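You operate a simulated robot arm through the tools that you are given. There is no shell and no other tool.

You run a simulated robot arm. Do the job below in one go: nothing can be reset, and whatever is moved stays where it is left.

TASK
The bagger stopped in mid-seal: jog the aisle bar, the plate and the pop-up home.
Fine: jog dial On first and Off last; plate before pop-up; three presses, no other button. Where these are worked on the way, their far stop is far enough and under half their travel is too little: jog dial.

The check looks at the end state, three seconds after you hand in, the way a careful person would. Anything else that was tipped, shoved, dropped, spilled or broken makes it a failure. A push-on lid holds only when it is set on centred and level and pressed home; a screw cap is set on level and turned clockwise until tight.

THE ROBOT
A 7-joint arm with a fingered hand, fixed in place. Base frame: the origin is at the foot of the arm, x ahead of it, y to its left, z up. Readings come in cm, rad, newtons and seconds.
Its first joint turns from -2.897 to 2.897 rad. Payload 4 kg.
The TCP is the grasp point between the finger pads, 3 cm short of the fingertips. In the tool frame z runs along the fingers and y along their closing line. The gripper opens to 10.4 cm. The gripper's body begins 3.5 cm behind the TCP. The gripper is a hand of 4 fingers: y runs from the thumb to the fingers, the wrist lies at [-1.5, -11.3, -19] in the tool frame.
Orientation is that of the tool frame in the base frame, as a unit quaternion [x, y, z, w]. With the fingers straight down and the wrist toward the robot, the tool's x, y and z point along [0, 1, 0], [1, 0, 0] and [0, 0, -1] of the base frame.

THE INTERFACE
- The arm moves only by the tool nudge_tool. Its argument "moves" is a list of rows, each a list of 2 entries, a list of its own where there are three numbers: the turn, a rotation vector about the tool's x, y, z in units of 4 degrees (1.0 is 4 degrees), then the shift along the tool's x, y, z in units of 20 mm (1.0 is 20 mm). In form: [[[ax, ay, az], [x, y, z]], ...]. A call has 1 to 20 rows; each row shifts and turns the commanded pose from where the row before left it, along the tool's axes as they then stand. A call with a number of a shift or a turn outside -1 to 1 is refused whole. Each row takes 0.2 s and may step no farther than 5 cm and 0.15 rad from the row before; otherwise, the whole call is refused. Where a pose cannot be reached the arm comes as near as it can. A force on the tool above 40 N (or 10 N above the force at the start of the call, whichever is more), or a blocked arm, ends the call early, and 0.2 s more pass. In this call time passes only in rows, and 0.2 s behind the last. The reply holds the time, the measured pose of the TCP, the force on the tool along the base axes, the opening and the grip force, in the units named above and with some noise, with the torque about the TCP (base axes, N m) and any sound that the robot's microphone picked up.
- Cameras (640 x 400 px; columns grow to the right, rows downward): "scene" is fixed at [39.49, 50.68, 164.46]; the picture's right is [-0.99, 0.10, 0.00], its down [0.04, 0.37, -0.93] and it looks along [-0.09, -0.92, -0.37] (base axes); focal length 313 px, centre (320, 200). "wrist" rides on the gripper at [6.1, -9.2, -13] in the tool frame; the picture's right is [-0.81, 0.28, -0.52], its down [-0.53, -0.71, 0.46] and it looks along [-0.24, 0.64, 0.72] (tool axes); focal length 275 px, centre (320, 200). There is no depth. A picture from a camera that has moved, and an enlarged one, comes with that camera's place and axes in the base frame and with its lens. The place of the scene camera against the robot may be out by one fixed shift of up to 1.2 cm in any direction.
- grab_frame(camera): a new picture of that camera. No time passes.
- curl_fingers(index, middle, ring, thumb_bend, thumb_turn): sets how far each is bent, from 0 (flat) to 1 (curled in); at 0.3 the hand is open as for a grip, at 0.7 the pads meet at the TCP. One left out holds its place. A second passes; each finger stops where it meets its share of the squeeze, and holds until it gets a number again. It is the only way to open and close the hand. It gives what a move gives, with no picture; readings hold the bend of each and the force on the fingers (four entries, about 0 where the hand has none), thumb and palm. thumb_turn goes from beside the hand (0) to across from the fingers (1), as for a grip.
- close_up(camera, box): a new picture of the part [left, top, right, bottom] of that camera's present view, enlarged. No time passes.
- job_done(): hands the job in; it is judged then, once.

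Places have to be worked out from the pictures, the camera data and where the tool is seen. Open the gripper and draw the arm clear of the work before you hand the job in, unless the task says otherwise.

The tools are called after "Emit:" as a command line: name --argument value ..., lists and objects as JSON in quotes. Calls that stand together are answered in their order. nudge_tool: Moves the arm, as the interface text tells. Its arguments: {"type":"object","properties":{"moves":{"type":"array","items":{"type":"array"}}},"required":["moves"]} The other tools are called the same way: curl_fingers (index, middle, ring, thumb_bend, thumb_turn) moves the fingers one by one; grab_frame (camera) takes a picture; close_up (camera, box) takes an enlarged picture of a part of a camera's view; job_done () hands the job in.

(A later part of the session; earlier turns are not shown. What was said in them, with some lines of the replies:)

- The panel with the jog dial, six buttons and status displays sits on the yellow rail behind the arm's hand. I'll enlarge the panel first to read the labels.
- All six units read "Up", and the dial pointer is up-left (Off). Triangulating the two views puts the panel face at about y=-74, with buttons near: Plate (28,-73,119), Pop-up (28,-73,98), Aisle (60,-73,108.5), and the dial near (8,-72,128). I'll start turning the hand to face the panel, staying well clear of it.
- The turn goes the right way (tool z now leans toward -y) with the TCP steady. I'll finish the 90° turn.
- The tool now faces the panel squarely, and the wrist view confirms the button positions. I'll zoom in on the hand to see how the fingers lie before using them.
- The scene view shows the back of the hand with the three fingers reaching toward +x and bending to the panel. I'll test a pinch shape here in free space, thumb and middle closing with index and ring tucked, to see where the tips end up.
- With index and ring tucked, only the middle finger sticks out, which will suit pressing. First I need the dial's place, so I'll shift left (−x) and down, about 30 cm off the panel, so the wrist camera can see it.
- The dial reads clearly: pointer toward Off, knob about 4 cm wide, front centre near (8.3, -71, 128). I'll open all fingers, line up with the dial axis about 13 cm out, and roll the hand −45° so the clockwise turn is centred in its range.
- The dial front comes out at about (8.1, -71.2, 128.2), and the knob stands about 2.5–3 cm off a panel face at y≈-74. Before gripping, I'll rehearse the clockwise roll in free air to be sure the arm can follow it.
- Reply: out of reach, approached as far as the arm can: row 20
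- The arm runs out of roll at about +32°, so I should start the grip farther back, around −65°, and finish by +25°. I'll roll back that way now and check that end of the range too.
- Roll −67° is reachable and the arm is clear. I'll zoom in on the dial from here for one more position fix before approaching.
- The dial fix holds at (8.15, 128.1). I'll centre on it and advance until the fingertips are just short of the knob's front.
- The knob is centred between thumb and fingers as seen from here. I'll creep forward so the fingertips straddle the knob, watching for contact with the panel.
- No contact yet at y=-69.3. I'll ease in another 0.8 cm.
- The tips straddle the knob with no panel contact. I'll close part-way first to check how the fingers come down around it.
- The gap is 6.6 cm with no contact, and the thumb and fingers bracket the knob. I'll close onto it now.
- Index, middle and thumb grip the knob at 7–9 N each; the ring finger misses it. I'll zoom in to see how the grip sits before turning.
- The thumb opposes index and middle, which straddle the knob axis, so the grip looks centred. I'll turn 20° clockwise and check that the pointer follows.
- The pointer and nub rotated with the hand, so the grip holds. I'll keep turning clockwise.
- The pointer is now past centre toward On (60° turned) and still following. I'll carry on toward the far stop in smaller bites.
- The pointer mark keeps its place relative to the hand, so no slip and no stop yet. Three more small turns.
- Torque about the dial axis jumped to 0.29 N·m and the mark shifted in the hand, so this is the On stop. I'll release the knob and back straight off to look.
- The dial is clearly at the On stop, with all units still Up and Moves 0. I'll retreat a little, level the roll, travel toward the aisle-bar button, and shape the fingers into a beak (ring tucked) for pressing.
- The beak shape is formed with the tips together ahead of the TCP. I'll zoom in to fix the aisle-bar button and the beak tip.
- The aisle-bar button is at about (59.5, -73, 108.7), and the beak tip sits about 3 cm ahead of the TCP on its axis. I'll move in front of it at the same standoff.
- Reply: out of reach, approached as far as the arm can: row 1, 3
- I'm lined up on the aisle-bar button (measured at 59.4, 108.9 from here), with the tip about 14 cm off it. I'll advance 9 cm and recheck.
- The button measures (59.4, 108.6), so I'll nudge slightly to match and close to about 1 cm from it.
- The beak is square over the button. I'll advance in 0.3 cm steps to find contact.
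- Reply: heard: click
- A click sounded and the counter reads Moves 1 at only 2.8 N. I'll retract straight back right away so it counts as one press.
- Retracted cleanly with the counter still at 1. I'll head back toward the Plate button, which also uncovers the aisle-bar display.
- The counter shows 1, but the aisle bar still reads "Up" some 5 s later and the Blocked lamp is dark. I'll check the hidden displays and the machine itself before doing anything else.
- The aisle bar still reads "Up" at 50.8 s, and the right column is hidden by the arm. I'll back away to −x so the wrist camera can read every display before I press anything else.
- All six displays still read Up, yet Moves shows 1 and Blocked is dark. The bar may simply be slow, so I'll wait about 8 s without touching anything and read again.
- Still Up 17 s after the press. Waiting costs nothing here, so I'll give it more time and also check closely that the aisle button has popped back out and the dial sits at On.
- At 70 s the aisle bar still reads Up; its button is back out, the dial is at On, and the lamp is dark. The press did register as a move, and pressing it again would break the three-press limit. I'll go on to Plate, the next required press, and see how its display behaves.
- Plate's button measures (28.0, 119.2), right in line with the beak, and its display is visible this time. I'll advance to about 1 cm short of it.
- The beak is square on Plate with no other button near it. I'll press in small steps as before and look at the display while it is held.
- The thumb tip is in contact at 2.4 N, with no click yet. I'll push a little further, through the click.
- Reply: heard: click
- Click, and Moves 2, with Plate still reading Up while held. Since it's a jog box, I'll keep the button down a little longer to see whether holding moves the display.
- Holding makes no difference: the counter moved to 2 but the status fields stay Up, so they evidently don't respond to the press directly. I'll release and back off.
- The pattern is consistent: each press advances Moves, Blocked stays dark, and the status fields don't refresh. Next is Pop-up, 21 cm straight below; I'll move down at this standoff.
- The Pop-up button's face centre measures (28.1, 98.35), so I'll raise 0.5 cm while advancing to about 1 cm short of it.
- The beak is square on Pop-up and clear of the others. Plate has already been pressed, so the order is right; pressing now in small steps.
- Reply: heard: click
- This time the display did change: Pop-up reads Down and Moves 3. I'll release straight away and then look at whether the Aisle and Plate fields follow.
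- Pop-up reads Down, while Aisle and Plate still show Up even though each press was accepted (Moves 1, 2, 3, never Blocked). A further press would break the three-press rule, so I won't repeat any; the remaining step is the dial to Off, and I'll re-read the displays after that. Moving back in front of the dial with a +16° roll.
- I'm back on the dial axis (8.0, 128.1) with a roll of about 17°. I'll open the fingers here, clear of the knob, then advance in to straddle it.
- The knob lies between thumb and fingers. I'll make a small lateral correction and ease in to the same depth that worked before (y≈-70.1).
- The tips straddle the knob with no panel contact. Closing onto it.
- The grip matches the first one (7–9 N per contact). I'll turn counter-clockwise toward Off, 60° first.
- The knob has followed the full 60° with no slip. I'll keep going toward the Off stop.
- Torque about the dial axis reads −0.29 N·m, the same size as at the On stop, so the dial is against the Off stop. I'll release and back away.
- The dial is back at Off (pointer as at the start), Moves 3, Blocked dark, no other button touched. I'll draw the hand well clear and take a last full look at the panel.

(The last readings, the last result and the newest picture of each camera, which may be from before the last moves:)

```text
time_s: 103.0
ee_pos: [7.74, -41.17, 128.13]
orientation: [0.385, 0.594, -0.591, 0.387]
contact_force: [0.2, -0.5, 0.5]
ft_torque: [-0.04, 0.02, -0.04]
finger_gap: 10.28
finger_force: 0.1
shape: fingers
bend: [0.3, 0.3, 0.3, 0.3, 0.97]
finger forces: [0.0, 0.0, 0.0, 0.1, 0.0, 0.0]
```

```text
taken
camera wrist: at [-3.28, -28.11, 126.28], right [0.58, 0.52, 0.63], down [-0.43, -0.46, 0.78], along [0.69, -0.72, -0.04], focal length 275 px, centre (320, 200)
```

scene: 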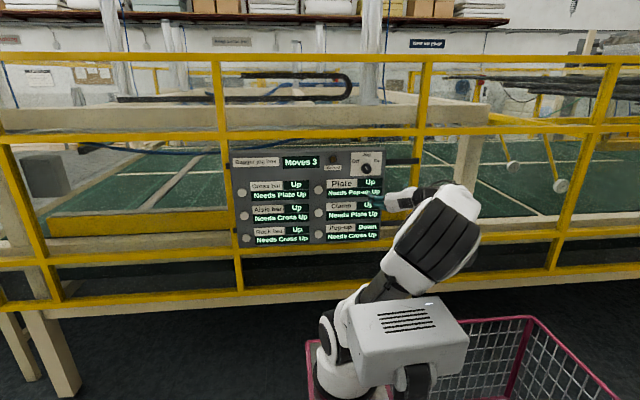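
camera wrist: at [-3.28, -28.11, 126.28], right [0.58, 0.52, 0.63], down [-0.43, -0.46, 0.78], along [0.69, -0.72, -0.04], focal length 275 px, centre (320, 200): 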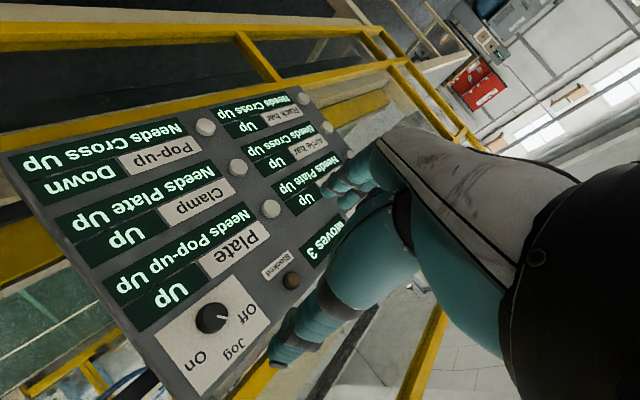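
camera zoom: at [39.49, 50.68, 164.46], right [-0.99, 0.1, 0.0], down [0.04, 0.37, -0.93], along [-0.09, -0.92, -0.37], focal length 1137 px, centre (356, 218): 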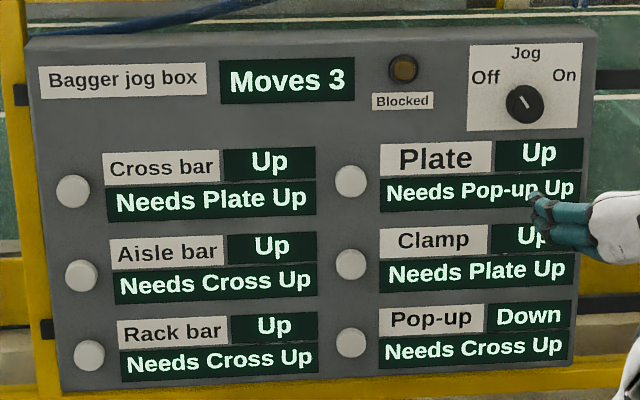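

The arm is clear, the dial is Off, and Moves reads 3. Aisle and Plate still show Up, so in case those units are just slow to travel, I'll wait here about 20 s before deciding anything.

Emit:
nudge_tool --moves '[[[0, 0, 0], [0, 0, 0]], [[0, 0, 0], [0, 0, 0]], [[0, 0, 0], [0, 0, 0]], [[0, 0, 0], [0, 0, 0]], [[0, 0, 0], [0, 0, 0]], [[0, 0, 0], [0, 0, 0]], [[0, 0, 0], [0, 0, 0]], [[0, 0, 0], [0, 0, 0]], [[0, 0, 0], [0, 0, 0]], [[0, 0, 0], [0, 0, 0]], [[0, 0, 0], [0, 0, 0]], [[0, 0, 0], [0, 0, 0]], [[0, 0, 0], [0, 0, 0]], [[0, 0, 0], [0, 0, 0]], [[0, 0, 0], [0, 0, 0]], [[0, 0, 0], [0, 0, 0]], [[0, 0, 0], [0, 0, 0]], [[0, 0, 0], [0, 0, 0]], [[0, 0, 0], [0, 0, 0]], [[0, 0, 0], [0, 0, 0]]]'

Emit:
nudge_tool --moves '[[[0, 0, 0], [0, 0, 0]], [[0, 0, 0], [0, 0, 0]], [[0, 0, 0], [0, 0, 0]], [[0, 0, 0], [0, 0, 0]], [[0, 0, 0], [0, 0, 0]], [[0, 0, 0], [0, 0, 0]], [[0, 0, 0], [0, 0, 0]], [[0, 0, 0], [0, 0, 0]], [[0, 0, 0], [0, 0, 0]], [[0, 0, 0], [0, 0, 0]], [[0, 0, 0], [0, 0, 0]], [[0, 0, 0], [0, 0, 0]], [[0, 0, 0], [0, 0, 0]], [[0, 0, 0], [0, 0, 0]], [[0, 0, 0], [0, 0, 0]], [[0, 0, 0], [0, 0, 0]], [[0, 0, 0], [0, 0, 0]], [[0, 0, 0], [0, 0, 0]], [[0, 0, 0], [0, 0, 0]], [[0, 0, 0], [0, 0, 0]]]'

Emit:
nudge_tool --moves '[[[0, 0, 0], [0, 0, 0]], [[0, 0, 0], [0, 0, 0]], [[0, 0, 0], [0, 0, 0]], [[0, 0, 0], [0, 0, 0]], [[0, 0, 0], [0, 0, 0]], [[0, 0, 0], [0, 0, 0]], [[0, 0, 0], [0, 0, 0]], [[0, 0, 0], [0, 0, 0]], [[0, 0, 0], [0, 0, 0]], [[0, 0, 0], [0, 0, 0]], [[0, 0, 0], [0, 0, 0]], [[0, 0, 0], [0, 0, 0]], [[0, 0, 0], [0, 0, 0]], [[0, 0, 0], [0, 0, 0]], [[0, 0, 0], [0, 0, 0]], [[0, 0, 0], [0, 0, 0]], [[0, 0, 0], [0, 0, 0]], [[0, 0, 0], [0, 0, 0]], [[0, 0, 0], [0, 0, 0]], [[0, 0, 0], [0, 0, 0]]]'

Emit:
nudge_tool --moves '[[[0, 0, 0], [0, 0, 0]], [[0, 0, 0], [0, 0, 0]], [[0, 0, 0], [0, 0, 0]], [[0, 0, 0], [0, 0, 0]], [[0, 0, 0], [0, 0, 0]], [[0, 0, 0], [0, 0, 0]], [[0, 0, 0], [0, 0, 0]], [[0, 0, 0], [0, 0, 0]], [[0, 0, 0], [0, 0, 0]], [[0, 0, 0], [0, 0, 0]], [[0, 0, 0], [0, 0, 0]], [[0, 0, 0], [0, 0, 0]], [[0, 0, 0], [0, 0, 0]], [[0, 0, 0], [0, 0, 0]], [[0, 0, 0], [0, 0, 0]], [[0, 0, 0], [0, 0, 0]], [[0, 0, 0], [0, 0, 0]], [[0, 0, 0], [0, 0, 0]], [[0, 0, 0], [0, 0, 0]], [[0, 0, 0], [0, 0, 0]]]'

Emit:
close_up --camera "scene" --box '[225, 140, 395, 250]'

Emit:
close_up --camera "wrist" --box '[150, 270, 300, 390]'

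```text
time_s: 107.2
ee_pos: [7.77, -41.09, 128.1]
orientation: [0.382, 0.595, -0.592, 0.387]
contact_force: [0.4, 0.0, -1.1]
ft_torque: [0.01, -0.02, 0.01]
finger_gap: 10.27
finger_force: 0.1
shape: fingers
bend: [0.3, 0.3, 0.3, 0.3, 0.97]
finger forces: [0.1, 0.0, 0.0, 0.0, 0.0, 0.1]
```

```text
time_s: 111.4
ee_pos: [7.68, -41.02, 128.19]
orientation: [0.382, 0.594, -0.592, 0.388]
contact_force: [-0.3, 0.1, -0.2]
ft_torque: [0.03, 0.0, 0.01]
finger_gap: 10.33
finger_force: 0.0
shape: fingers
bend: [0.3, 0.3, 0.3, 0.3, 0.97]
finger forces: [0.0, 0.0, 0.0, 0.0, 0.0, 0.0]
```

```text
time_s: 115.6
ee_pos: [7.78, -41.04, 128.2]
orientation: [0.383, 0.594, -0.592, 0.387]
contact_force: [0.0, 0.1, 0.0]
ft_torque: [0.0, -0.03, 0.0]
finger_gap: 10.3
finger_force: 0.0
shape: fingers
bend: [0.3, 0.3, 0.3, 0.3, 0.97]
finger forces: [0.0, 0.0, 0.1, 0.0, 0.0, 0.0]
```

```text
time_s: 119.8
ee_pos: [7.74, -41.01, 128.13]
orientation: [0.382, 0.595, -0.591, 0.388]
contact_force: [0.0, 0.0, 1.3]
ft_torque: [-0.01, 0.04, 0.04]
finger_gap: 10.33
finger_force: 0.0
shape: fingers
bend: [0.3, 0.3, 0.3, 0.3, 0.97]
finger forces: [0.0, 0.0, 0.0, 0.1, 0.0, 0.1]
```

```text
3.64 times, centred on (310, 195) of scene
camera zoom: at [39.49, 50.68, 164.46], right [-0.99, 0.1, 0.0], down [0.04, 0.37, -0.93], along [-0.09, -0.92, -0.37], focal length 1137 px, centre (356, 218)
```

zoom: 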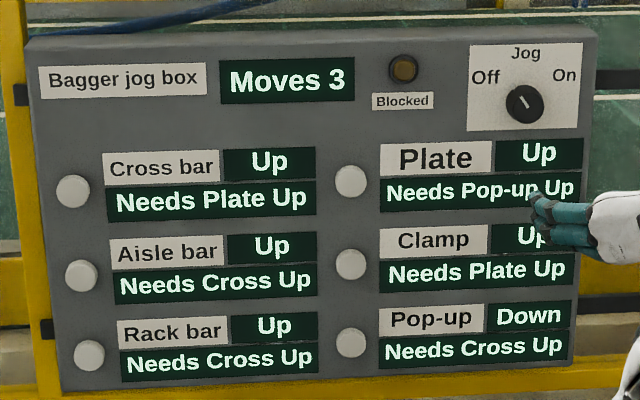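

```text
3.33 times, centred on (225, 330) of wrist
camera zoom: at [-3.27, -28.12, 126.28], right [0.58, 0.52, 0.63], down [-0.43, -0.46, 0.78], along [0.69, -0.72, -0.04], focal length 918 px, centre (637, -233)
```

zoom: 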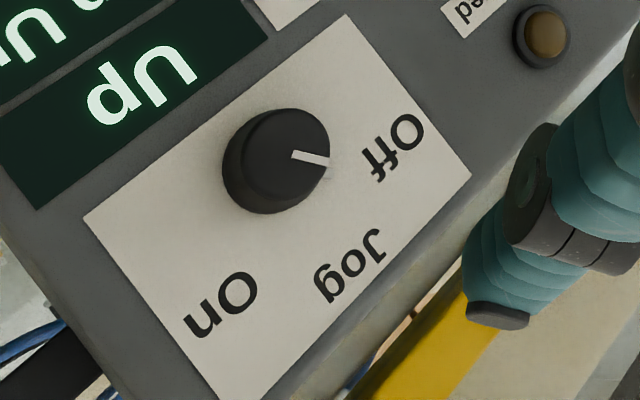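

Nothing has changed after 20 s. All three presses were accepted in the right order: each clicked and counted, and the Blocked lamp never came on in any picture. The dial is at its Off stop and the hand is open and clear. Aisle and Plate still read Up, so I can't confirm from the panel that they reached home. Pressing again would break the three-press limit, and Plate would now be interlocked by Pop-up being Down, so I'm handing in as it stands.

Emit:
job_done

```text
The job is handed in.
```

I pressed all three buttons in the right order and handed the job in. The panel only confirms the pop-up, so I can't say the aisle bar and plate reached home.

| Step | Result |
|---|---|
| Jog dial to On, first | Turned to its far stop |
| Aisle bar pressed once | Click, Moves 1, but the display stayed at Up |
| Plate pressed once, before the pop-up | Click, Moves 2, but the display stayed at Up |
| Pop-up pressed once | Click, Moves 3, and the display changed to Down at once |
| Jog dial to Off, last | Turned back to its Off stop |

I touched no other button, and the Blocked lamp was dark in every picture I took. The hand is open and clear of the panel.

**Not confirmed:** the aisle bar and plate still read Up when I handed in, 76 and 45 seconds after their presses. Holding the plate button for about a second made no difference. The counter went up for both and nothing showed as blocked, so their displays may simply not be updating. I couldn't see the parts themselves to check.

I didn't press either one again. That would have broken the three-press limit, and the plate was by then locked out because the pop-up was down.
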